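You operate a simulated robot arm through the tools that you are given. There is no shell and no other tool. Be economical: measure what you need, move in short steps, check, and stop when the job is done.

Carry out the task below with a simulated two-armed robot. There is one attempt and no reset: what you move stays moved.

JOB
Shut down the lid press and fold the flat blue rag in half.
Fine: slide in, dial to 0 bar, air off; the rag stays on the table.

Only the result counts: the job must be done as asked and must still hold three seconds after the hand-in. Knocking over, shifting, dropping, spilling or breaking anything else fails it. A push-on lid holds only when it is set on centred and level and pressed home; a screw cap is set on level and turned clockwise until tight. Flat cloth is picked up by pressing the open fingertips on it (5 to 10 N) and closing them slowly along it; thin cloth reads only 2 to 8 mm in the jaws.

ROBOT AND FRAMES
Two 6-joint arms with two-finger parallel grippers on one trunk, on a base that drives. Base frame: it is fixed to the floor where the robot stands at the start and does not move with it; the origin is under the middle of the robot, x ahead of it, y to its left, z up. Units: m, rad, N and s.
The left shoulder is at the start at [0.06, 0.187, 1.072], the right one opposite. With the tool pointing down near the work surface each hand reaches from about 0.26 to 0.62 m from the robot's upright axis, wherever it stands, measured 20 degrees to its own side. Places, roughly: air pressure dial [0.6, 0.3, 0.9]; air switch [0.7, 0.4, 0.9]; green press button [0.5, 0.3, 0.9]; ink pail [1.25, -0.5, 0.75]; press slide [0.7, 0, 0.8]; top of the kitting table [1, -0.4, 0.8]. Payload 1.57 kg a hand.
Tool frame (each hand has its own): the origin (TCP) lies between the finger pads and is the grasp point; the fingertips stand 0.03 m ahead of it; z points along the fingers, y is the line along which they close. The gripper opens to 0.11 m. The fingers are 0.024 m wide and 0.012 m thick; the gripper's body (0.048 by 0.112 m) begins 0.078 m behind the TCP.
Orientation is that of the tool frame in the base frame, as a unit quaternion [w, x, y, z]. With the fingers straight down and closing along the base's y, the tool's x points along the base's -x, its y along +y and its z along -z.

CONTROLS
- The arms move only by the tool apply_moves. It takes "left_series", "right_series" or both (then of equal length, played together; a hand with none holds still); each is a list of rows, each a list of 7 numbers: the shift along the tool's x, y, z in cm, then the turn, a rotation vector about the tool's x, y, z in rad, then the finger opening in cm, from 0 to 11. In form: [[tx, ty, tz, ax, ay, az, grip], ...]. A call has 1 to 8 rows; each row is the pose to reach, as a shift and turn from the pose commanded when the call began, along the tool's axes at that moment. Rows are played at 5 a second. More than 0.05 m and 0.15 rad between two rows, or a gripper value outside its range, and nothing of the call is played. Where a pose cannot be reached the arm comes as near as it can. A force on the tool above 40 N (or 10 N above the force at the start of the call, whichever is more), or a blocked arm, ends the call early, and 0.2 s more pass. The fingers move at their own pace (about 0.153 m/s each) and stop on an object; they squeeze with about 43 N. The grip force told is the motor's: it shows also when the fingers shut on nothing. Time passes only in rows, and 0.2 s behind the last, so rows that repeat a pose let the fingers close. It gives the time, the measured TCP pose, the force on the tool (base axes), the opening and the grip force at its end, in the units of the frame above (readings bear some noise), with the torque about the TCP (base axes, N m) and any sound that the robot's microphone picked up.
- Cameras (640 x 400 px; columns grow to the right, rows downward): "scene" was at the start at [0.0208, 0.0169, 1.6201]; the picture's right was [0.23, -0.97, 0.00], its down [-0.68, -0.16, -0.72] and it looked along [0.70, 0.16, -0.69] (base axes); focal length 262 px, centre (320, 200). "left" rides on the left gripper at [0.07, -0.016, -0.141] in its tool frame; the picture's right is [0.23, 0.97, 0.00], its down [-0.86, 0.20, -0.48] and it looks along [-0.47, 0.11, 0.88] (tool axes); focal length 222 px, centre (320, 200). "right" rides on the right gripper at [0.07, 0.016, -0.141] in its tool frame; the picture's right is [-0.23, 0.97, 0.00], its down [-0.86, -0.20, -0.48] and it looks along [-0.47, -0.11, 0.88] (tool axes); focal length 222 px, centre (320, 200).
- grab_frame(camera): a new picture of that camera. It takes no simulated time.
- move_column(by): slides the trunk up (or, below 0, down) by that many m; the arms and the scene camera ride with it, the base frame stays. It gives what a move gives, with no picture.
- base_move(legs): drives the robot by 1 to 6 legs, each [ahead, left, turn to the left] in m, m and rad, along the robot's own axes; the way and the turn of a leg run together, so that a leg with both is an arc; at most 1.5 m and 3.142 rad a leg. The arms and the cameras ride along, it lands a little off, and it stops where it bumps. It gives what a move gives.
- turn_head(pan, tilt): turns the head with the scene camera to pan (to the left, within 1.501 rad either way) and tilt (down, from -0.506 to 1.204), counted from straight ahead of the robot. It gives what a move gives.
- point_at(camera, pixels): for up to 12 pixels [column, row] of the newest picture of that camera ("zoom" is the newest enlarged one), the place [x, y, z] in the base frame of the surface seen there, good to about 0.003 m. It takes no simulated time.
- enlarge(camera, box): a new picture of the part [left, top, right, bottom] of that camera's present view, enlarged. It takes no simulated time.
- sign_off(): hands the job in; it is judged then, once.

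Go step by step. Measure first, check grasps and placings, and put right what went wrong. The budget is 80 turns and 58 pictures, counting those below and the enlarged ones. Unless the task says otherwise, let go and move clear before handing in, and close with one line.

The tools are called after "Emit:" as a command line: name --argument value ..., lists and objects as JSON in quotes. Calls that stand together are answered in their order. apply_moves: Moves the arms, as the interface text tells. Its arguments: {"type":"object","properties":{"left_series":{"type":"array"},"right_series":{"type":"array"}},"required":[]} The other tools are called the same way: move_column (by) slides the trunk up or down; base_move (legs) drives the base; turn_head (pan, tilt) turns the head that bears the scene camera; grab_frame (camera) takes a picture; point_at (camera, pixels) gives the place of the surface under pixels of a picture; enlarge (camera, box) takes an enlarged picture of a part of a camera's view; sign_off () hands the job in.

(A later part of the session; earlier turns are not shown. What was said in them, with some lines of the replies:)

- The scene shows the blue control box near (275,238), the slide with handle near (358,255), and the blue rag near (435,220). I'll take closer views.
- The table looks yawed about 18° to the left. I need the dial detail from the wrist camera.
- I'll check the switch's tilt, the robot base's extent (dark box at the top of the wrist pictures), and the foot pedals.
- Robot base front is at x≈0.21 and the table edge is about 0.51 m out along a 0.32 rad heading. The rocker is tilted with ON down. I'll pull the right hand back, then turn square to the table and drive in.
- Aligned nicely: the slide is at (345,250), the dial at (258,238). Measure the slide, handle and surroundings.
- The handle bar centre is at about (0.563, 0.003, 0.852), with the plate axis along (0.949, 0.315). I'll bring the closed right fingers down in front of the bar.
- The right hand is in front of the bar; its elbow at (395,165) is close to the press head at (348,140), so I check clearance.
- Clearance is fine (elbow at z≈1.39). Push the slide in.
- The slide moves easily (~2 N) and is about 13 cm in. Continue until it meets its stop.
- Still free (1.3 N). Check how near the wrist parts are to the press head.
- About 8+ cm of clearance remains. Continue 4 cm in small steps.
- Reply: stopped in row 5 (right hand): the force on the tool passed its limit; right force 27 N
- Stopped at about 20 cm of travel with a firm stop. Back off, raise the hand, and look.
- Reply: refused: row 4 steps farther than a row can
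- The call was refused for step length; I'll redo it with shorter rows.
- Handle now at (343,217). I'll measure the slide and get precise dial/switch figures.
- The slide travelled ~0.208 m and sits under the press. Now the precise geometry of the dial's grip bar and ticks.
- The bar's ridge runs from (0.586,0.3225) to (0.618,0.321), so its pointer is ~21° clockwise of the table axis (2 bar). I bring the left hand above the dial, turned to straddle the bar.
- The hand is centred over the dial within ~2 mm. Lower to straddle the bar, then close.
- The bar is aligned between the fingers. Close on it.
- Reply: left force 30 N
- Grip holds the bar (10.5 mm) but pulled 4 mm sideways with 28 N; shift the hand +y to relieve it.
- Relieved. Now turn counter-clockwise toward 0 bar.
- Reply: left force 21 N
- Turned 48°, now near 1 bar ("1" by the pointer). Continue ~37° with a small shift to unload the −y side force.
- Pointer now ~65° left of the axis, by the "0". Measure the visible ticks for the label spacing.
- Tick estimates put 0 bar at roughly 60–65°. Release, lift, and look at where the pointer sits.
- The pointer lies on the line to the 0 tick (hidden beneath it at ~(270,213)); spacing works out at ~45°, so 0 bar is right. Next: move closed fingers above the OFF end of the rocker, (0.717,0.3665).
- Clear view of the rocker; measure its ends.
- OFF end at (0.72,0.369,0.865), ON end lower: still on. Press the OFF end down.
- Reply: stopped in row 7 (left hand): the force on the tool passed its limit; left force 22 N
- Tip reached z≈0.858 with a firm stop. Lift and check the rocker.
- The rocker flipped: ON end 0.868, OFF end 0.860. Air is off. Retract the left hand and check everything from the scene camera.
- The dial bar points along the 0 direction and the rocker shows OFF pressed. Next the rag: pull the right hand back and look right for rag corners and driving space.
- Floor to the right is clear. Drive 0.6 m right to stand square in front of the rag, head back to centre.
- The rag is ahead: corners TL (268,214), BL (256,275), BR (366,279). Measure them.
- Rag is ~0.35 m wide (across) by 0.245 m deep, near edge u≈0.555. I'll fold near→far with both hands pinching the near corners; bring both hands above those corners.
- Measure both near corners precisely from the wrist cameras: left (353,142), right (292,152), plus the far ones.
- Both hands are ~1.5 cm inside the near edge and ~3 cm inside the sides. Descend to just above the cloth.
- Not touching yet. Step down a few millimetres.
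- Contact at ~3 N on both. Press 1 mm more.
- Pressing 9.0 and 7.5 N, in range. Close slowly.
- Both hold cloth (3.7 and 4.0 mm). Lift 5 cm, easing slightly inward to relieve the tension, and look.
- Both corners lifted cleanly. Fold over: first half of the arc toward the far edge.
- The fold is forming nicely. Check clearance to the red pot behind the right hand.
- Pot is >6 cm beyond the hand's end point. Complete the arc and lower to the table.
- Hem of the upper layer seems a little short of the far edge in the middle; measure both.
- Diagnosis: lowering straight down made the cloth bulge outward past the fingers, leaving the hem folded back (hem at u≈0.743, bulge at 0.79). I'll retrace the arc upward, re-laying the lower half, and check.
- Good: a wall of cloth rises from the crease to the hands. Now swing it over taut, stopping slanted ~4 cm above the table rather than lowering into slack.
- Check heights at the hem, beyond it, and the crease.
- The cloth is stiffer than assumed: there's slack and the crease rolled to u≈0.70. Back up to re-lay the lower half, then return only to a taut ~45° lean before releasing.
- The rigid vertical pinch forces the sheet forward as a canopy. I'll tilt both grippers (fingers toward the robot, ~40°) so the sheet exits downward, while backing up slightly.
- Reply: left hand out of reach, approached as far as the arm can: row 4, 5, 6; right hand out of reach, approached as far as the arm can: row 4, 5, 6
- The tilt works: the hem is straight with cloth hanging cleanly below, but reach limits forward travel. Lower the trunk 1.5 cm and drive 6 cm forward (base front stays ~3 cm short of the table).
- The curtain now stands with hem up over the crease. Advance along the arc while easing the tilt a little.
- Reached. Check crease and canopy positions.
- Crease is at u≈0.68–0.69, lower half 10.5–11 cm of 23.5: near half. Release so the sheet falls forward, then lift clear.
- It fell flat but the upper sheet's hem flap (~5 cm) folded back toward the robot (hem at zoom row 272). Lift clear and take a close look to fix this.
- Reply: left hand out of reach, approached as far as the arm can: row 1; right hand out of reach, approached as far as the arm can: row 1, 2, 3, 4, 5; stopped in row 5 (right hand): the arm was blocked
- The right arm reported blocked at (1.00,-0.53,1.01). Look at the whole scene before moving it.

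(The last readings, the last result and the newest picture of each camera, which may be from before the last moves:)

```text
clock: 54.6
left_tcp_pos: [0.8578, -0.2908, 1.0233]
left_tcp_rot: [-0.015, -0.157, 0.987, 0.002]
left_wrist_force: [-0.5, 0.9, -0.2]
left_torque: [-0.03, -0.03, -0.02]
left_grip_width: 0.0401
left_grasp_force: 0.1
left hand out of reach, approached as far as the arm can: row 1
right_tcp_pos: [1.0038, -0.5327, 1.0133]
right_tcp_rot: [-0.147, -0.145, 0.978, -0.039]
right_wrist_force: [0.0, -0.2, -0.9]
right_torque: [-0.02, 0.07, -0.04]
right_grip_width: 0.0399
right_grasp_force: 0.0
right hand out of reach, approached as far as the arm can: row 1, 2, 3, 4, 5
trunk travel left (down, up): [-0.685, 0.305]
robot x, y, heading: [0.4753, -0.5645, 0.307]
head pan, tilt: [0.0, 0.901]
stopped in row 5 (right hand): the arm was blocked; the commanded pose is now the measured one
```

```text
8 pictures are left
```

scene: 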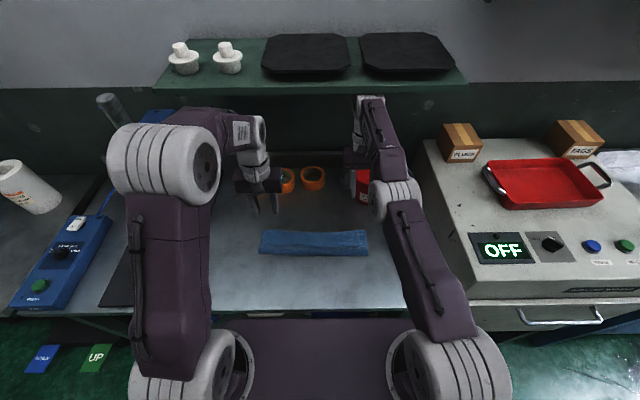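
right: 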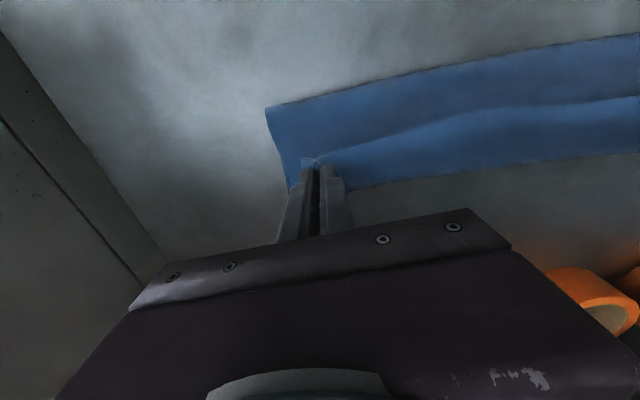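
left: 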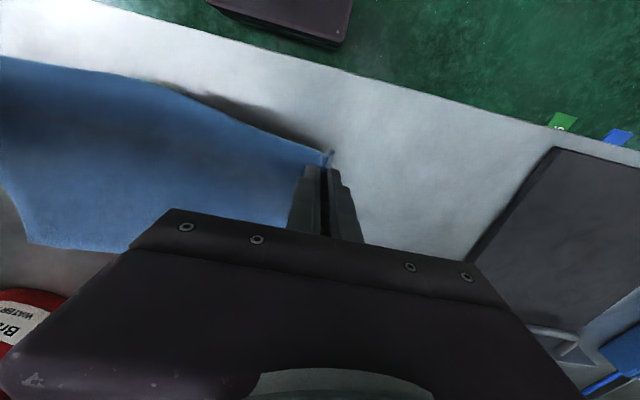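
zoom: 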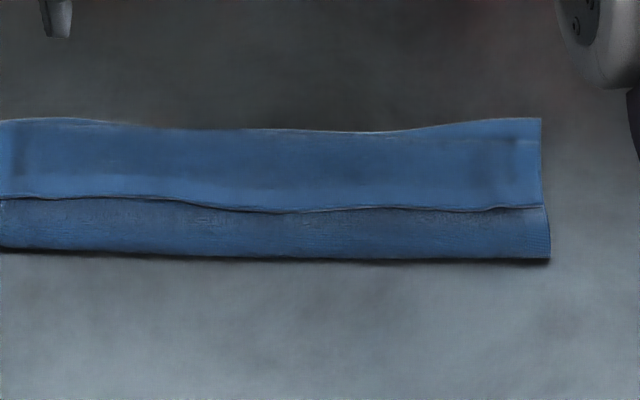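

The right arm is stretched straight (singular), hand beside the red pot. Bring it gently back and up, levelling it.

Emit:
apply_moves --right_series '[[2, 0, 0, 0, 0, 0, 4], [4, 0, 0, 0, 0, 0, 4], [6.5, 0, 0, 0, -0.1, 0, 4], [9, 0, 0, 0, -0.2, 0, 4], [11, 0, 0, 0, -0.29, 0, 4], [13, 0, 0, 0, -0.29, 0, 4]]'

Emit:
grab_frame --camera "scene"

```text
clock: 55.7
left_tcp_pos: [0.8618, -0.2911, 1.0223]
left_tcp_rot: [-0.015, -0.154, 0.988, 0.0]
left_wrist_force: [-1.3, 2.0, 0.4]
left_torque: [-0.19, -0.09, -0.03]
left_grip_width: 0.0399
left_grasp_force: 0.0
right_tcp_pos: [0.998, -0.5206, 1.0146]
right_tcp_rot: [-0.141, -0.137, 0.978, -0.064]
right_wrist_force: [-1.1, 3.3, 3.7]
right_torque: [-0.23, -0.2, 0.09]
right_grip_width: 0.0398
right_grasp_force: 0.1
right hand out of reach, approached as far as the arm can: row 1, 2, 3, 4, 5
trunk travel left (down, up): [-0.685, 0.305]
robot x, y, heading: [0.4718, -0.5687, 0.302]
head pan, tilt: [0.0, 0.901]
stopped in row 5 (right hand): the arm was blocked; the commanded pose is now the measured one
```

```text
7 pictures are left
```

scene: 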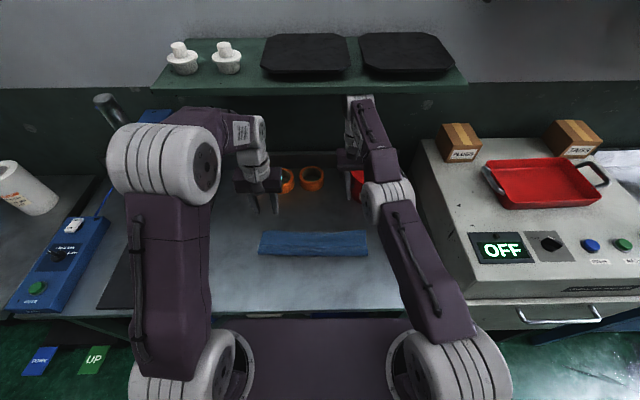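

Still blocked. Measure wrist, shelf edge, elbow and pot.

Emit:
point_at --camera "scene" --pixels '[[345, 92], [300, 92], [355, 100], [352, 125], [345, 160], [375, 130], [388, 195], [357, 185], [420, 92], [350, 150], [370, 112], [365, 180]]'

Emit:
enlarge --camera "scene" --box '[310, 80, 430, 230]'

```text
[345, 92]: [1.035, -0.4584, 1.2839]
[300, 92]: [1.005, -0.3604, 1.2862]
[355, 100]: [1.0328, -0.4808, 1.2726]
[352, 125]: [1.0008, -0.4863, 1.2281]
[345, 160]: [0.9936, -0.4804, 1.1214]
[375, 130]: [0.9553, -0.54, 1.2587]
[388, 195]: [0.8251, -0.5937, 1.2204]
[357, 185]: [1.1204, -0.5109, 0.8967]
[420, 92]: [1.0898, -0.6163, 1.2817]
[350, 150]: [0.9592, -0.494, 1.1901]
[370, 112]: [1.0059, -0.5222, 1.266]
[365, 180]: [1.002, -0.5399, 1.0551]
```

```text
2.67 times, centred on (370, 155) of scene
```

zoom: 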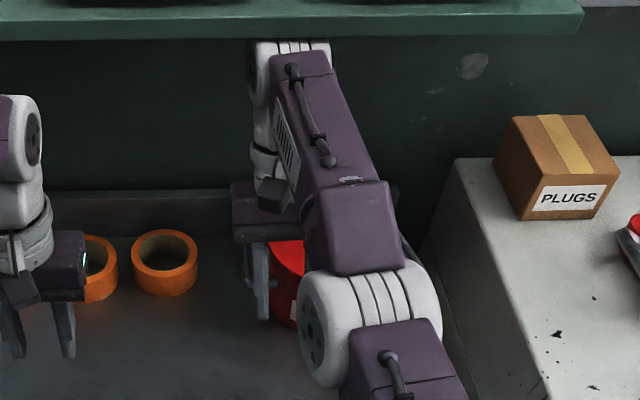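

The right wrist joint is jammed up against the shelf's underside edge (z≈1.27). Lower the trunk 5 cm and drive the base back to free it.

Emit:
move_column --by -0.05

Emit:
base_move --legs '[[-0.08, 0, 0]]'

Emit:
apply_moves --right_series '[[2, 0, 0, 0, 0, 0, 4], [4, 0, 0, 0, 0, 0, 4], [6.5, 0, 0, 0, -0.1, 0, 4], [9, 0, 0, 0, -0.2, 0, 4], [11, 0, 0, 0, -0.29, 0, 4], [13, 0, 0, 0, -0.29, 0, 4]]'

Emit:
grab_frame --camera "scene"

```text
clock: 56.6
left_tcp_pos: [0.8558, -0.2898, 0.9714]
left_tcp_rot: [-0.012, -0.156, 0.988, -0.002]
left_wrist_force: [-0.3, 0.9, 0.3]
left_torque: [0.01, -0.01, 0.03]
left_grip_width: 0.0399
left_grasp_force: 0.0
right_tcp_pos: [0.9933, -0.5128, 0.9734]
right_tcp_rot: [-0.128, -0.142, 0.98, -0.062]
right_wrist_force: [-0.2, 0.8, 0.2]
right_torque: [-0.05, -0.02, -0.03]
right_grip_width: 0.0401
right_grasp_force: 0.1
trunk travel left (down, up): [-0.635, 0.355]
robot x, y, heading: [0.4732, -0.5676, 0.309]
head pan, tilt: [0.0, 0.901]
```

```text
clock: 57.7
left_tcp_pos: [0.7796, -0.3137, 0.9709]
left_tcp_rot: [-0.012, -0.155, 0.988, -0.002]
left_wrist_force: [0.5, -0.4, 0.0]
left_torque: [0.01, -0.04, 0.01]
left_grip_width: 0.0402
left_grasp_force: 0.1
right_tcp_pos: [0.9164, -0.5389, 0.9723]
right_tcp_rot: [-0.128, -0.141, 0.98, -0.061]
right_wrist_force: [-1.2, -0.1, -0.5]
right_torque: [-0.01, -0.04, -0.03]
right_grip_width: 0.0402
right_grasp_force: 0.0
trunk travel left (down, up): [-0.635, 0.355]
robot x, y, heading: [0.396, -0.588, 0.3]
head pan, tilt: [0.0, 0.901]
```

```text
clock: 59.1
left_tcp_pos: [0.7806, -0.315, 0.9725]
left_tcp_rot: [-0.012, -0.154, 0.988, -0.001]
left_wrist_force: [0.0, 0.5, -0.8]
left_torque: [-0.02, 0.01, -0.03]
left_grip_width: 0.0398
left_grasp_force: 0.1
right_tcp_pos: [0.9149, -0.4916, 1.0949]
right_tcp_rot: [0.009, -0.148, 0.988, -0.042]
right_wrist_force: [-0.2, 0.6, 0.8]
right_torque: [0.01, 0.02, -0.03]
right_grip_width: 0.0398
right_grasp_force: 0.1
right hand out of reach, approached as far as the arm can: row 1, 2, 3, 4, 5, 6
trunk travel left (down, up): [-0.635, 0.355]
robot x, y, heading: [0.3938, -0.5875, 0.299]
head pan, tilt: [0.0, 0.901]
```

```text
5 pictures are left
```

scene: 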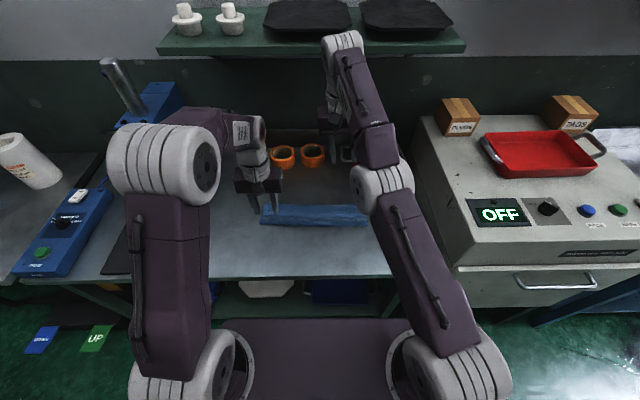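

The right hand rose instead of retracting. Measure the arm's present shape (free) to see whether the elbow flipped.

Emit:
point_at --camera "scene" --pixels '[[385, 175], [372, 195], [343, 42], [340, 60], [355, 75], [380, 145], [335, 110], [330, 150], [347, 155], [262, 222], [310, 228], [366, 222]]'

```text
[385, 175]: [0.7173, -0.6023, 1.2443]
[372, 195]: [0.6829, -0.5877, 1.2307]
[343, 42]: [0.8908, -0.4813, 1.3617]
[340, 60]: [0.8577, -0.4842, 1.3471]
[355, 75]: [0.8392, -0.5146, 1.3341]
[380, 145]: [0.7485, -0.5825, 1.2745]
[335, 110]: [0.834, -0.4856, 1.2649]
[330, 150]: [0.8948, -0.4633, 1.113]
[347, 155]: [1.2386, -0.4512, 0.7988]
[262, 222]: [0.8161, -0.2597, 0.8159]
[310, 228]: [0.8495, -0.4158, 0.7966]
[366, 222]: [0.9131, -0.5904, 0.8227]
```

The arm is stuck near its straight (singular) pose. Hold the commanded pose for a few rows with a small downward/back nudge to let it settle out.

Emit:
apply_moves --right_series '[[1, 0, 1, 0, 0, 0, 4], [2, 0, 2, 0, 0, 0, 4], [3, 0, 3, 0, 0, 0, 4], [4, 0, 4, 0, 0, 0, 4], [5, 0, 5, 0, 0, 0, 4], [6, 0, 5, 0, 0, 0, 4], [7, 0, 5, 0, 0, 0, 4], [8, 0, 5, 0, 0, 0, 4]]'

```text
clock: 60.9
left_tcp_pos: [0.78, -0.3131, 0.9718]
left_tcp_rot: [-0.012, -0.155, 0.988, -0.001]
left_wrist_force: [-0.1, 0.8, 0.2]
left_torque: [0.0, 0.01, -0.01]
left_grip_width: 0.04
left_grasp_force: 0.0
right_tcp_pos: [0.9119, -0.4877, 1.0958]
right_tcp_rot: [0.011, -0.148, 0.988, -0.043]
right_wrist_force: [-0.3, 0.2, -0.4]
right_torque: [-0.02, 0.01, 0.0]
right_grip_width: 0.0401
right_grasp_force: 0.0
right hand out of reach, approached as far as the arm can: row 1, 2, 3, 4, 5, 6, 7, 8
trunk travel left (down, up): [-0.635, 0.355]
robot x, y, heading: [0.3957, -0.5879, 0.302]
head pan, tilt: [0.0, 0.901]
```

Stuck at the singularity. Command an outward-and-lower target so the elbow flexes the normal way, then retract.

Emit:
apply_moves --right_series '[[-4, 0.8, 0.4, 0, 0, 0, 4], [-8, 1.5, 0.8, 0, 0, 0, 4], [-12, 2.3, 1.3, 0, 0, 0, 4], [-16, 3, 1.8, 0, 0, 0, 4], [-20, 3.8, 2.2, 0, 0, 0, 4], [-22, 4.2, 2.7, 0, 0, 0, 4], [-20, 3.8, 3, 0, 0, 0, 4], [-18, 3.4, 3, 0, 0, 0, 4]]'

```text
clock: 62.7
left_tcp_pos: [0.7807, -0.3132, 0.9728]
left_tcp_rot: [-0.012, -0.155, 0.988, 0.0]
left_wrist_force: [0.1, 0.2, 0.3]
left_torque: [-0.04, -0.02, 0.03]
left_grip_width: 0.04
left_grasp_force: 0.1
right_tcp_pos: [0.9202, -0.5007, 1.0977]
right_tcp_rot: [0.012, -0.148, 0.988, -0.041]
right_wrist_force: [0.6, -0.5, 0.1]
right_torque: [0.02, -0.01, 0.0]
right_grip_width: 0.0399
right_grasp_force: 0.0
right hand out of reach, approached as far as the arm can: row 1, 2, 3, 4, 5, 6, 7, 8
trunk travel left (down, up): [-0.635, 0.355]
robot x, y, heading: [0.3906, -0.5895, 0.303]
head pan, tilt: [0.0, 0.901]
```

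Walk the command back onto the hand's actual pose, then follow the reach sphere forward-and-down so the arm can move tangentially.

Emit:
apply_moves --right_series '[[-1.2, 0, -4.2, 0, 0, 0, 4], [-2.4, 0, -8.4, 0, 0, 0, 4], [-3.6, 0, -12.6, 0, 0, 0, 4], [-4.8, 0, -16.3, 0, 0, 0, 4], [-6.4, 0, -13.3, 0, 0, 0, 4], [-8, 0, -9.3, 0, 0, 0, 4], [-8.5, 0, -5.3, 0, 0, 0, 4], [-8.5, 0, -2, 0, 0, 0, 4]]'

```text
clock: 64.5
left_tcp_pos: [0.7814, -0.3133, 0.9724]
left_tcp_rot: [-0.014, -0.155, 0.988, -0.001]
left_wrist_force: [0.5, 0.5, 0.6]
left_torque: [-0.01, 0.02, -0.01]
left_grip_width: 0.0401
left_grasp_force: 0.0
right_tcp_pos: [0.9358, -0.5065, 1.0825]
right_tcp_rot: [0.014, -0.149, 0.988, -0.04]
right_wrist_force: [-0.5, 1.2, 0.9]
right_torque: [-0.03, 0.02, -0.04]
right_grip_width: 0.0402
right_grasp_force: 0.2
right hand out of reach, approached as far as the arm can: row 1, 2, 3, 4, 5, 6, 7, 8
trunk travel left (down, up): [-0.635, 0.355]
robot x, y, heading: [0.3942, -0.5919, 0.301]
head pan, tilt: [0.0, 0.901]
```

The right arm is clear of everything and holds nothing, so I leave it. I'll fix the flap with the left hand: drive 4 cm forward for reach and bring it over the flap's left corner, yawed so the fingers close across the hem.

Emit:
base_move --legs '[[0.04, 0, 0]]'

Emit:
apply_moves --left_series '[[-1, 0.2, 0, 0, 0, -0.14, 3], [-2, 0.4, 0, 0, 0, -0.28, 2], [-3, 0.6, 0, 0, 0, -0.42, 2], [-4, 0.8, 0, 0, 0, -0.56, 2], [-5, 1, 1, 0, 0, -0.7, 2], [-5.5, 1, 2, 0, 0, -0.84, 2], [-5.5, 1, 3.5, 0, 0, -0.98, 2], [-5.5, 1, 5, 0, 0, -1.12, 2]]'

Emit:
apply_moves --left_series '[[0, 0, 1, 0, 0, -0.14, 2], [0, 0, 2.5, 0, 0, -0.28, 2], [0, 0, 4, 0, 0, -0.36, 2]]'

Emit:
grab_frame --camera "left"

```text
clock: 65.4
left_tcp_pos: [0.8153, -0.3019, 0.9735]
left_tcp_rot: [-0.012, -0.155, 0.988, -0.001]
left_wrist_force: [-0.7, 1.6, 0.6]
left_torque: [0.02, -0.05, 0.0]
left_grip_width: 0.0401
left_grasp_force: 0.0
right_tcp_pos: [0.9696, -0.4955, 1.0848]
right_tcp_rot: [0.015, -0.148, 0.988, -0.039]
right_wrist_force: [-0.4, -0.2, 0.1]
right_torque: [0.0, -0.01, -0.02]
right_grip_width: 0.04
right_grasp_force: 0.0
trunk travel left (down, up): [-0.635, 0.355]
robot x, y, heading: [0.4306, -0.5785, 0.301]
head pan, tilt: [0.0, 0.901]
```

```text
clock: 67.2
left_tcp_pos: [0.8667, -0.2764, 0.9192]
left_tcp_rot: [-0.011, -0.657, 0.754, 0.005]
left_wrist_force: [0.8, 0.5, -0.6]
left_torque: [0.0, -0.01, -0.01]
left_grip_width: 0.0198
left_grasp_force: 0.0
right_tcp_pos: [0.9723, -0.4954, 1.0827]
right_tcp_rot: [0.014, -0.149, 0.988, -0.041]
right_wrist_force: [-0.2, -0.7, 1.1]
right_torque: [0.03, -0.01, 0.03]
right_grip_width: 0.04
right_grasp_force: 0.1
trunk travel left (down, up): [-0.635, 0.355]
robot x, y, heading: [0.4366, -0.5761, 0.301]
head pan, tilt: [0.0, 0.901]
```

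```text
clock: 68.0
left_tcp_pos: [0.8656, -0.2765, 0.8807]
left_tcp_rot: [0.009, 0.781, -0.625, -0.007]
left_wrist_force: [1.0, 0.2, -0.1]
left_torque: [-0.02, -0.01, -0.01]
left_grip_width: 0.0201
left_grasp_force: 0.1
right_tcp_pos: [0.9729, -0.495, 1.0835]
right_tcp_rot: [0.014, -0.148, 0.988, -0.04]
right_wrist_force: [0.2, -0.1, -0.5]
right_torque: [-0.01, -0.02, 0.01]
right_grip_width: 0.04
right_grasp_force: 0.0
trunk travel left (down, up): [-0.635, 0.355]
robot x, y, heading: [0.4352, -0.5753, 0.301]
head pan, tilt: [0.0, 0.901]
```

```text
4 pictures are left
```

left: 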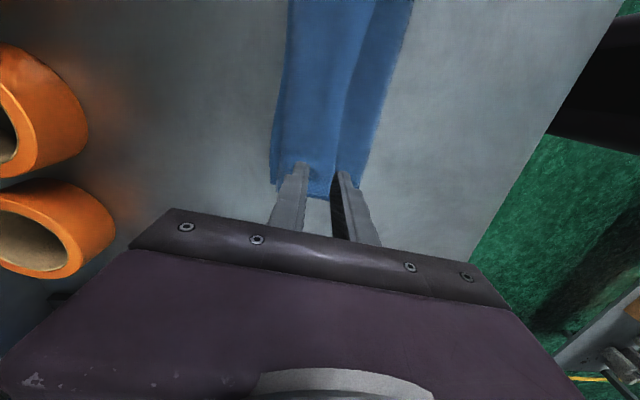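

The hem step runs from (375,0) to (340,170); the near finger is right at it. Measure hem, side edge and far edge.

Emit:
point_at --camera "left" --pixels '[[338, 165], [343, 150], [350, 110], [325, 192], [275, 180], [280, 140], [360, 165], [372, 120], [320, 160], [300, 150], [370, 30], [300, 30]]'

```text
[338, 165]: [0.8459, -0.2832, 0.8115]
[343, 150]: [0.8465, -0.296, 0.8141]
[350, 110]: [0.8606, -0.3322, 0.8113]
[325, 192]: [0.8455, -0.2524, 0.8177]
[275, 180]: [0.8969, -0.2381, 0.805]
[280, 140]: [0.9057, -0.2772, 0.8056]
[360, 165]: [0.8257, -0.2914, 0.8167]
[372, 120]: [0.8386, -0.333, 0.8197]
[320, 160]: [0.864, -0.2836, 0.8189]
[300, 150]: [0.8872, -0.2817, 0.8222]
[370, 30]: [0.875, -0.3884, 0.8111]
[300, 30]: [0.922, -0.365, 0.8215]
```

Near finger covers exactly the first 12 mm of the hem. Descend to touch.

Emit:
apply_moves --left_series '[[0, 0, 1.5, 0, 0, 0, 2], [0, 0, 2.8, 0, 0, 0, 2], [0, 0, 3.4, 0, 0, 0, 2], [0, 0, 3.8, 0, 0, 0, 2]]'

```text
clock: 69.0
left_tcp_pos: [0.8643, -0.2756, 0.8435]
left_tcp_rot: [0.009, 0.78, -0.625, -0.008]
left_wrist_force: [0.4, -0.3, 1.9]
left_torque: [0.0, 0.0, 0.01]
left_grip_width: 0.0201
left_grasp_force: 0.0
right_tcp_pos: [0.9716, -0.4953, 1.0826]
right_tcp_rot: [0.014, -0.149, 0.988, -0.04]
right_wrist_force: [0.1, 1.2, 0.4]
right_torque: [0.02, 0.03, 0.0]
right_grip_width: 0.0399
right_grasp_force: 0.0
trunk travel left (down, up): [-0.635, 0.355]
robot x, y, heading: [0.4358, -0.5781, 0.299]
head pan, tilt: [0.0, 0.901]
```

Contact at 1.9 N. Press ~1.5 mm more and close slowly on the flap.

Emit:
apply_moves --left_series '[[0, 0, 0.12, 0, 0, 0, 2], [0, 0, 0.15, 0, 0, 0, 1.6], [0, 0, 0.15, 0, 0, 0, 1.2], [0, 0, 0.15, 0, 0, 0, 0.8], [0, 0, 0.15, 0, 0, 0, 0.4], [0, 0, 0.15, 0, 0, 0, 0], [0, 0, 0.15, 0, 0, 0, 0]]'

Emit:
apply_moves --left_series '[[0, 0, -0.8, 0, 0, 0, 0], [0, 0, -1.8, 0, 0, 0, 0], [0, 0, -3, 0, 0, 0, 0]]'

Emit:
grab_frame --camera "left"

```text
clock: 70.6
left_tcp_pos: [0.8633, -0.2769, 0.841]
left_tcp_rot: [0.01, 0.78, -0.626, -0.008]
left_wrist_force: [1.1, 0.5, 2.7]
left_torque: [0.0, 0.02, 0.0]
left_grip_width: 0.0001
left_grasp_force: 21.5
right_tcp_pos: [0.9724, -0.4949, 1.0831]
right_tcp_rot: [0.016, -0.148, 0.988, -0.04]
right_wrist_force: [0.7, 0.4, -0.1]
right_torque: [0.02, -0.02, 0.0]
right_grip_width: 0.0398
right_grasp_force: 0.1
trunk travel left (down, up): [-0.635, 0.355]
robot x, y, heading: [0.4305, -0.5764, 0.299]
head pan, tilt: [0.0, 0.901]
```

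```text
clock: 71.4
left_tcp_pos: [0.8642, -0.2756, 0.8701]
left_tcp_rot: [0.009, 0.78, -0.625, -0.007]
left_wrist_force: [0.9, 0.1, -0.1]
left_torque: [0.04, -0.01, -0.01]
left_grip_width: 0.0002
left_grasp_force: 21.8
right_tcp_pos: [0.9729, -0.494, 1.0831]
right_tcp_rot: [0.014, -0.149, 0.988, -0.04]
right_wrist_force: [0.3, 0.0, -0.3]
right_torque: [-0.01, 0.01, -0.01]
right_grip_width: 0.0397
right_grasp_force: 0.1
trunk travel left (down, up): [-0.635, 0.355]
robot x, y, heading: [0.4319, -0.5784, 0.303]
head pan, tilt: [0.0, 0.901]
```

```text
3 pictures are left
```

left: 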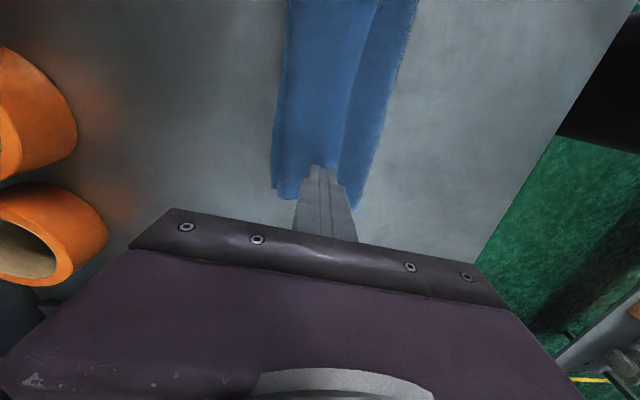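

Missed (0 mm): pressing force was only 2.7 N. Reopen and press harder, reading the force first.

Emit:
apply_moves --left_series '[[0, -0.3, 0, 0, 0, 0, 2.6], [0, -0.3, 1.5, 0, 0, 0, 2.6], [0, -0.3, 2.7, 0, 0, 0, 2.6], [0, -0.3, 3.1, 0, 0, 0, 2.6], [0, -0.3, 3.4, 0, 0, 0, 2.6]]'

```text
clock: 72.6
left_tcp_pos: [0.8644, -0.2775, 0.8393]
left_tcp_rot: [0.008, 0.781, -0.625, -0.007]
left_wrist_force: [-0.3, 1.3, 12.9]
left_torque: [0.06, -0.1, -0.02]
left_grip_width: 0.0251
left_grasp_force: 0.1
right_tcp_pos: [0.9697, -0.4939, 1.0845]
right_tcp_rot: [0.014, -0.148, 0.988, -0.041]
right_wrist_force: [0.2, -0.2, -1.0]
right_torque: [0.0, 0.01, 0.01]
right_grip_width: 0.0401
right_grasp_force: 0.0
trunk travel left (down, up): [-0.635, 0.355]
robot x, y, heading: [0.4346, -0.5778, 0.302]
head pan, tilt: [0.0, 0.901]
```

12.9 N; ease up 1 mm and close slowly.

Emit:
apply_moves --left_series '[[0, 0, -0.1, 0, 0, 0, 2.3], [0, 0, -0.1, 0, 0, 0, 1.9], [0, 0, -0.1, 0, 0, 0, 1.5], [0, 0, -0.1, 0, 0, 0, 1.1], [0, 0, -0.1, 0, 0, 0, 0.7], [0, 0, -0.1, 0, 0, 0, 0.3], [0, 0, -0.1, 0, 0, 0, 0], [0, 0, -0.1, 0, 0, 0, 0]]'

```text
clock: 74.4
left_tcp_pos: [0.867, -0.276, 0.8377]
left_tcp_rot: [0.009, 0.781, -0.625, -0.007]
left_wrist_force: [2.2, -0.1, 10.3]
left_torque: [0.02, -0.09, 0.0]
left_grip_width: 0.0041
left_grasp_force: 25.2
right_tcp_pos: [0.9723, -0.4953, 1.0843]
right_tcp_rot: [0.015, -0.149, 0.988, -0.04]
right_wrist_force: [0.5, -0.1, 0.9]
right_torque: [0.0, -0.01, 0.0]
right_grip_width: 0.0399
right_grasp_force: 0.1
trunk travel left (down, up): [-0.635, 0.355]
robot x, y, heading: [0.4341, -0.5797, 0.301]
head pan, tilt: [0.0, 0.901]
```

Holding 4.1 mm. Carry the flap up and forward over its ridge, laying it toward the far edge.

Emit:
apply_moves --left_series '[[-0.05, -0.5, -2, 0, 0, 0, 0], [-0.15, -1.5, -3.5, 0, 0, 0, 0], [-0.3, -3, -4.5, 0, 0, 0, 0], [-0.45, -4.5, -4.2, 0, 0, 0, 0], [-0.6, -5.8, -3.2, 0, 0, 0, 0], [-0.7, -6.8, -1.8, 0, 0, 0, 0], [-0.7, -7.2, -0.9, 0, 0, 0, 0]]'

Emit:
grab_frame --camera "left"

```text
clock: 76.0
left_tcp_pos: [0.9364, -0.2532, 0.8455]
left_tcp_rot: [0.01, 0.78, -0.625, -0.008]
left_wrist_force: [-0.9, -0.8, 0.2]
left_torque: [0.0, 0.04, -0.07]
left_grip_width: 0.0039
left_grasp_force: 24.3
right_tcp_pos: [0.9718, -0.4947, 1.0833]
right_tcp_rot: [0.013, -0.148, 0.988, -0.04]
right_wrist_force: [0.0, 0.2, -0.1]
right_torque: [-0.03, 0.0, 0.0]
right_grip_width: 0.04
right_grasp_force: 0.0
trunk travel left (down, up): [-0.635, 0.355]
robot x, y, heading: [0.4378, -0.5809, 0.3]
head pan, tilt: [0.0, 0.901]
```

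```text
2 pictures are left
```

left: 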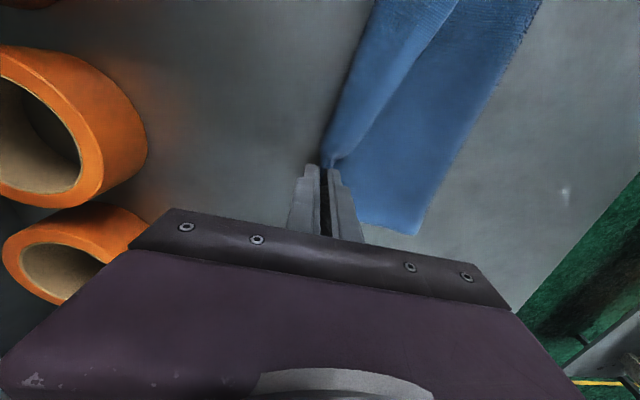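

Left corner of the hem is now at the far edge; hem runs diagonally to (460,0). Measure, then release.

Emit:
point_at --camera "left" --pixels '[[328, 150], [345, 95], [380, 100], [400, 75], [440, 25], [420, 230], [365, 215], [480, 100], [365, 30], [375, 5]]'

Emit:
apply_moves --left_series '[[0, 0, 0.3, 0, 0, 0, 1], [0, 0, 0.3, 0, 0, 0, 2], [0, 0, 0.3, 0, 0, 0, 2.6], [0, 0, -2, 0, 0, 0, 2.6], [0, 0, -4.5, 0, 0, 0, 2.6], [0, 0, -6, 0, 0, 0, 2.6]]'

```text
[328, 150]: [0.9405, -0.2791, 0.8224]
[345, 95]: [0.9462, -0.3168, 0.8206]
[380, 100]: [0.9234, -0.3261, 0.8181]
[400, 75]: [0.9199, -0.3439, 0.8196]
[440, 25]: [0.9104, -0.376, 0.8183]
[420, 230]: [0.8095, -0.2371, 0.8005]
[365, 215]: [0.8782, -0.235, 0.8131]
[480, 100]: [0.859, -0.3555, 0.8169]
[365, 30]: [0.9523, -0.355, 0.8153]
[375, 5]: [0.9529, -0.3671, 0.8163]
```

```text
clock: 77.4
left_tcp_pos: [0.9383, -0.2533, 0.9045]
left_tcp_rot: [0.011, 0.78, -0.625, -0.008]
left_wrist_force: [0.3, -0.8, 0.1]
left_torque: [0.03, 0.0, -0.02]
left_grip_width: 0.0259
left_grasp_force: 0.1
right_tcp_pos: [0.9721, -0.494, 1.0824]
right_tcp_rot: [0.014, -0.148, 0.988, -0.04]
right_wrist_force: [0.2, -0.2, -0.8]
right_torque: [0.0, 0.0, -0.01]
right_grip_width: 0.0396
right_grasp_force: 0.1
trunk travel left (down, up): [-0.635, 0.355]
robot x, y, heading: [0.4341, -0.5776, 0.303]
head pan, tilt: [0.0, 0.901]
```

Left corner laid. For the right corner I must shift the base right; check the cabinet-top items' positions for right-arm clearance.

Emit:
point_at --camera "scene" --pixels '[[440, 130], [478, 128], [462, 100], [550, 130], [483, 140], [490, 175], [590, 175], [425, 120], [450, 265], [445, 215]]'

```text
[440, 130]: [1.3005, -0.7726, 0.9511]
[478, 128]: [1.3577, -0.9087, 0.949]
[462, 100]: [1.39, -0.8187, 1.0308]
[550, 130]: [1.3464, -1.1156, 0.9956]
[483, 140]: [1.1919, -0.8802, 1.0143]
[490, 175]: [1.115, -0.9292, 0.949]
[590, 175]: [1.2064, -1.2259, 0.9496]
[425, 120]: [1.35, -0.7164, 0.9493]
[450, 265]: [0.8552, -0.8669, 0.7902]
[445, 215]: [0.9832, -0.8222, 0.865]
```

Cabinet-top items stay below 1.03 m, right fingertips are at 1.05 m: clear. Bring the left hand back over the hem line, shift the base right 0.275 m, and look.

Emit:
apply_moves --left_series '[[0.3, 3, -0.5, 0, 0, 0, 2.6], [0.7, 6.5, -0.5, 0, 0, 0, 2.6]]'

Emit:
base_move --legs '[[0, -0.275, 0]]'

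Emit:
grab_frame --camera "left"

```text
clock: 78.0
left_tcp_pos: [0.875, -0.2733, 0.912]
left_tcp_rot: [0.008, 0.78, -0.625, -0.008]
left_wrist_force: [0.3, 0.3, -0.8]
left_torque: [0.0, -0.03, 0.01]
left_grip_width: 0.0259
left_grasp_force: 0.1
right_tcp_pos: [0.9704, -0.4951, 1.0836]
right_tcp_rot: [0.015, -0.148, 0.988, -0.04]
right_wrist_force: [-0.1, -0.3, 0.2]
right_torque: [-0.01, -0.03, 0.04]
right_grip_width: 0.04
right_grasp_force: 0.1
trunk travel left (down, up): [-0.635, 0.355]
robot x, y, heading: [0.4332, -0.5774, 0.302]
head pan, tilt: [0.0, 0.901]
```

```text
clock: 79.9
left_tcp_pos: [0.9585, -0.5393, 0.9122]
left_tcp_rot: [0.011, 0.78, -0.626, -0.008]
left_wrist_force: [-0.6, 0.0, 0.3]
left_torque: [0.02, 0.01, 0.02]
left_grip_width: 0.0258
left_grasp_force: 0.0
right_tcp_pos: [1.0542, -0.7623, 1.083]
right_tcp_rot: [0.014, -0.147, 0.988, -0.04]
right_wrist_force: [-0.6, 0.2, -0.3]
right_torque: [0.01, 0.04, -0.02]
right_grip_width: 0.04
right_grasp_force: 0.0
trunk travel left (down, up): [-0.635, 0.355]
robot x, y, heading: [0.5146, -0.8464, 0.3]
head pan, tilt: [0.0, 0.901]
```

```text
1 pictures are left
```

left: 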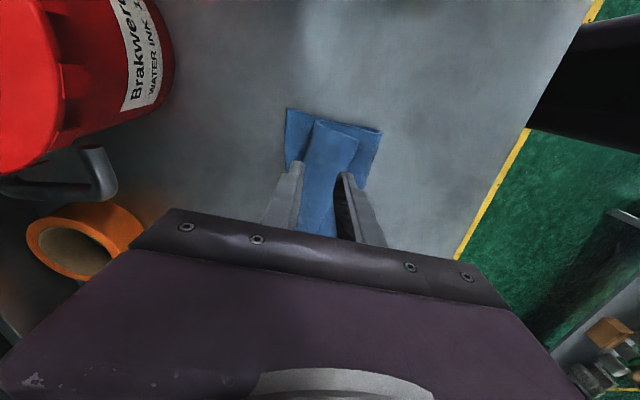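

The right end is visible: flap end from (315,122) to (358,140), hem going down to (342,178). Measure.

Emit:
point_at --camera "left" --pixels '[[356, 141], [350, 160], [343, 174], [318, 124], [335, 130], [290, 112], [287, 150], [380, 133], [325, 160], [340, 150], [305, 170]]'

```text
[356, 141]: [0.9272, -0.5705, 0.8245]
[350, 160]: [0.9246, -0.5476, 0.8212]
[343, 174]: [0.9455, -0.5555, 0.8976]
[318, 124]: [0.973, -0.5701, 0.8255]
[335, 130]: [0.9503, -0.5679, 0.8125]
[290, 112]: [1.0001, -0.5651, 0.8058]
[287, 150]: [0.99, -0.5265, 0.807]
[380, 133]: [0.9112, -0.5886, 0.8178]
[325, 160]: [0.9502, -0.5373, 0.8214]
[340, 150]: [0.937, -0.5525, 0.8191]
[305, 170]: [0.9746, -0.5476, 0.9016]
```

Hem corner u≈0.700, ridge 0.744. Position with opening 1.8 cm and press.

Emit:
apply_moves --left_series '[[-0.7, 1.7, 1, 0, 0, 0, 1.8], [-0.7, 1.7, 3.5, 0, 0, 0, 1.8], [-0.7, 1.7, 5.8, 0, 0, 0, 1.8], [-0.7, 1.7, 6.8, 0, 0, 0, 1.8], [-0.7, 1.7, 7.2, 0, 0, 0, 1.8], [-0.7, 1.7, 7.35, 0, 0, 0, 1.8]]'

```text
clock: 81.3
left_tcp_pos: [0.9386, -0.5354, 0.8396]
left_tcp_rot: [0.008, 0.78, -0.626, -0.007]
left_wrist_force: [0.3, 2.1, 8.4]
left_torque: [0.04, -0.05, -0.02]
left_grip_width: 0.0181
left_grasp_force: 0.0
right_tcp_pos: [1.0524, -0.7632, 1.0831]
right_tcp_rot: [0.015, -0.147, 0.988, -0.04]
right_wrist_force: [0.0, 0.4, -0.3]
right_torque: [0.01, 0.0, 0.01]
right_grip_width: 0.0401
right_grasp_force: 0.1
trunk travel left (down, up): [-0.635, 0.355]
robot x, y, heading: [0.5155, -0.8448, 0.297]
head pan, tilt: [0.0, 0.901]
```

8.4 N, in range. Close slowly.

Emit:
apply_moves --left_series '[[0, 0, 0, 0, 0, 0, 1.5], [0, 0, 0, 0, 0, 0, 1.2], [0, 0, 0, 0, 0, 0, 0.9], [0, 0, 0, 0, 0, 0, 0.6], [0, 0, 0, 0, 0, 0, 0.3], [0, 0, 0, 0, 0, 0, 0], [0, 0, 0, 0, 0, 0, 0]]'

```text
clock: 82.9
left_tcp_pos: [0.9388, -0.5373, 0.8393]
left_tcp_rot: [0.01, 0.779, -0.627, -0.008]
left_wrist_force: [-0.2, -0.3, 9.9]
left_torque: [-0.01, 0.0, -0.03]
left_grip_width: 0.0035
left_grasp_force: 24.2
right_tcp_pos: [1.0529, -0.7631, 1.0833]
right_tcp_rot: [0.015, -0.148, 0.988, -0.04]
right_wrist_force: [0.1, 0.0, -0.5]
right_torque: [0.03, 0.05, -0.02]
right_grip_width: 0.0401
right_grasp_force: 0.0
trunk travel left (down, up): [-0.635, 0.355]
robot x, y, heading: [0.5146, -0.8439, 0.3]
head pan, tilt: [0.0, 0.901]
```

Holding 3.5 mm. Flip the right corner over, release and lift.

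Emit:
apply_moves --left_series '[[-0.05, -0.5, -2, 0, 0, 0, 0], [-0.15, -1.5, -3.3, 0, 0, 0, 0], [-0.3, -2.8, -4, 0, 0, 0, 0], [-0.4, -4.2, -3.7, 0, 0, 0, 0], [-0.5, -5.4, -2.8, 0, 0, 0, 0], [-0.6, -6.2, -1.6, 0, 0, 0, 0], [-0.65, -6.6, -0.7, 0, 0, 0, 0]]'

Emit:
apply_moves --left_series '[[0, 0, 0.2, 0, 0, 0, 1], [0, 0, 0.2, 0, 0, 0, 2], [0, 0, 0.2, 0, 0, 0, 2.6], [0, 0, -2, 0, 0, 0, 2.6], [0, 0, -5, 0, 0, 0, 2.6], [0.5, 4, -7.5, 0, 0, 0, 2.6], [1, 8, -9.5, 0, 0, 0, 2.6], [1.5, 12, -11, 0, 0, 0, 2.6]]'

```text
clock: 84.5
left_tcp_pos: [1.0028, -0.5165, 0.8454]
left_tcp_rot: [0.009, 0.779, -0.626, -0.007]
left_wrist_force: [-0.4, 0.7, 0.6]
left_torque: [0.01, 0.05, 0.03]
left_grip_width: 0.0033
left_grasp_force: 24.8
right_tcp_pos: [1.0527, -0.7614, 1.0839]
right_tcp_rot: [0.014, -0.147, 0.988, -0.041]
right_wrist_force: [0.0, 0.3, 0.2]
right_torque: [0.0, -0.01, 0.03]
right_grip_width: 0.0401
right_grasp_force: 0.1
trunk travel left (down, up): [-0.635, 0.355]
robot x, y, heading: [0.5159, -0.844, 0.303]
head pan, tilt: [0.0, 0.901]
```

```text
clock: 86.3
left_tcp_pos: [0.8899, -0.5579, 0.9571]
left_tcp_rot: [0.009, 0.779, -0.627, -0.007]
left_wrist_force: [-0.4, -0.5, 0.0]
left_torque: [0.0, -0.01, -0.01]
left_grip_width: 0.0259
left_grasp_force: 0.1
right_tcp_pos: [1.0524, -0.7625, 1.0826]
right_tcp_rot: [0.014, -0.147, 0.988, -0.04]
right_wrist_force: [-0.2, -0.2, 1.1]
right_torque: [0.01, -0.05, -0.01]
right_grip_width: 0.04
right_grasp_force: 0.2
trunk travel left (down, up): [-0.635, 0.355]
robot x, y, heading: [0.5128, -0.8453, 0.299]
head pan, tilt: [0.0, 0.901]
```

Both corners flipped. Drive back left and raise the left hand for the final overview picture.

Emit:
base_move --legs '[[0, 0.27, 0]]'

Emit:
apply_moves --left_series '[[0, 0, -4, 0, 0, 0, 2.6], [-1, -1.5, -8, 0, 0, 0, 2.6], [-2, -3, -12, 0, 0, 0, 2.6]]'

Emit:
grab_frame --camera "left"

```text
clock: 88.3
left_tcp_pos: [0.8075, -0.2916, 0.9575]
left_tcp_rot: [0.009, 0.782, -0.623, -0.008]
left_wrist_force: [0.2, -0.2, 0.4]
left_torque: [0.03, -0.05, 0.02]
left_grip_width: 0.026
left_grasp_force: 0.1
right_tcp_pos: [0.9723, -0.4942, 1.0833]
right_tcp_rot: [0.015, -0.151, 0.988, -0.04]
right_wrist_force: [1.1, -0.2, 0.2]
right_torque: [0.0, 0.0, -0.02]
right_grip_width: 0.04
right_grasp_force: 0.0
trunk travel left (down, up): [-0.635, 0.355]
robot x, y, heading: [0.4315, -0.5806, 0.301]
head pan, tilt: [0.0, 0.901]
```

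```text
clock: 89.1
left_tcp_pos: [0.8352, -0.2638, 1.0749]
left_tcp_rot: [0.012, 0.782, -0.623, -0.007]
left_wrist_force: [-0.1, 0.0, 0.2]
left_torque: [-0.01, 0.01, 0.0]
left_grip_width: 0.0257
left_grasp_force: 0.1
right_tcp_pos: [0.9714, -0.4941, 1.0837]
right_tcp_rot: [0.014, -0.151, 0.988, -0.041]
right_wrist_force: [-0.1, -0.2, 0.5]
right_torque: [-0.02, 0.01, -0.01]
right_grip_width: 0.0398
right_grasp_force: 0.1
trunk travel left (down, up): [-0.635, 0.355]
robot x, y, heading: [0.4347, -0.5843, 0.305]
head pan, tilt: [0.0, 0.901]
```

```text
0 pictures are left
5 turns are left
```

left: 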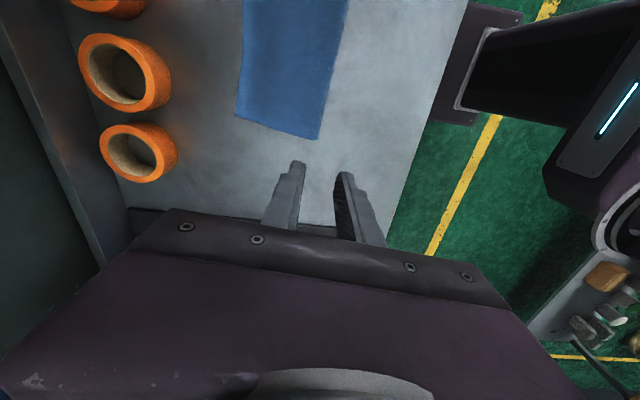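

The final picture shows the rag lying as one clean half-width strip, from (240,0) to (320,138), with no hem step showing at the left end. Both hands are empty and off the cloth, so I'm handing in.

Emit:
sign_off

```text
The job is handed in.
```

I shut down the lid press: the slide is pushed in to its stop, the dial is at 0 bar and the air switch is off. I folded the blue rag roughly in half on the table. My last picture did not show its right end after I flipped that corner, and the right wrist jammed against the shelf once before I freed it; nothing looked moved in the pictures after that.
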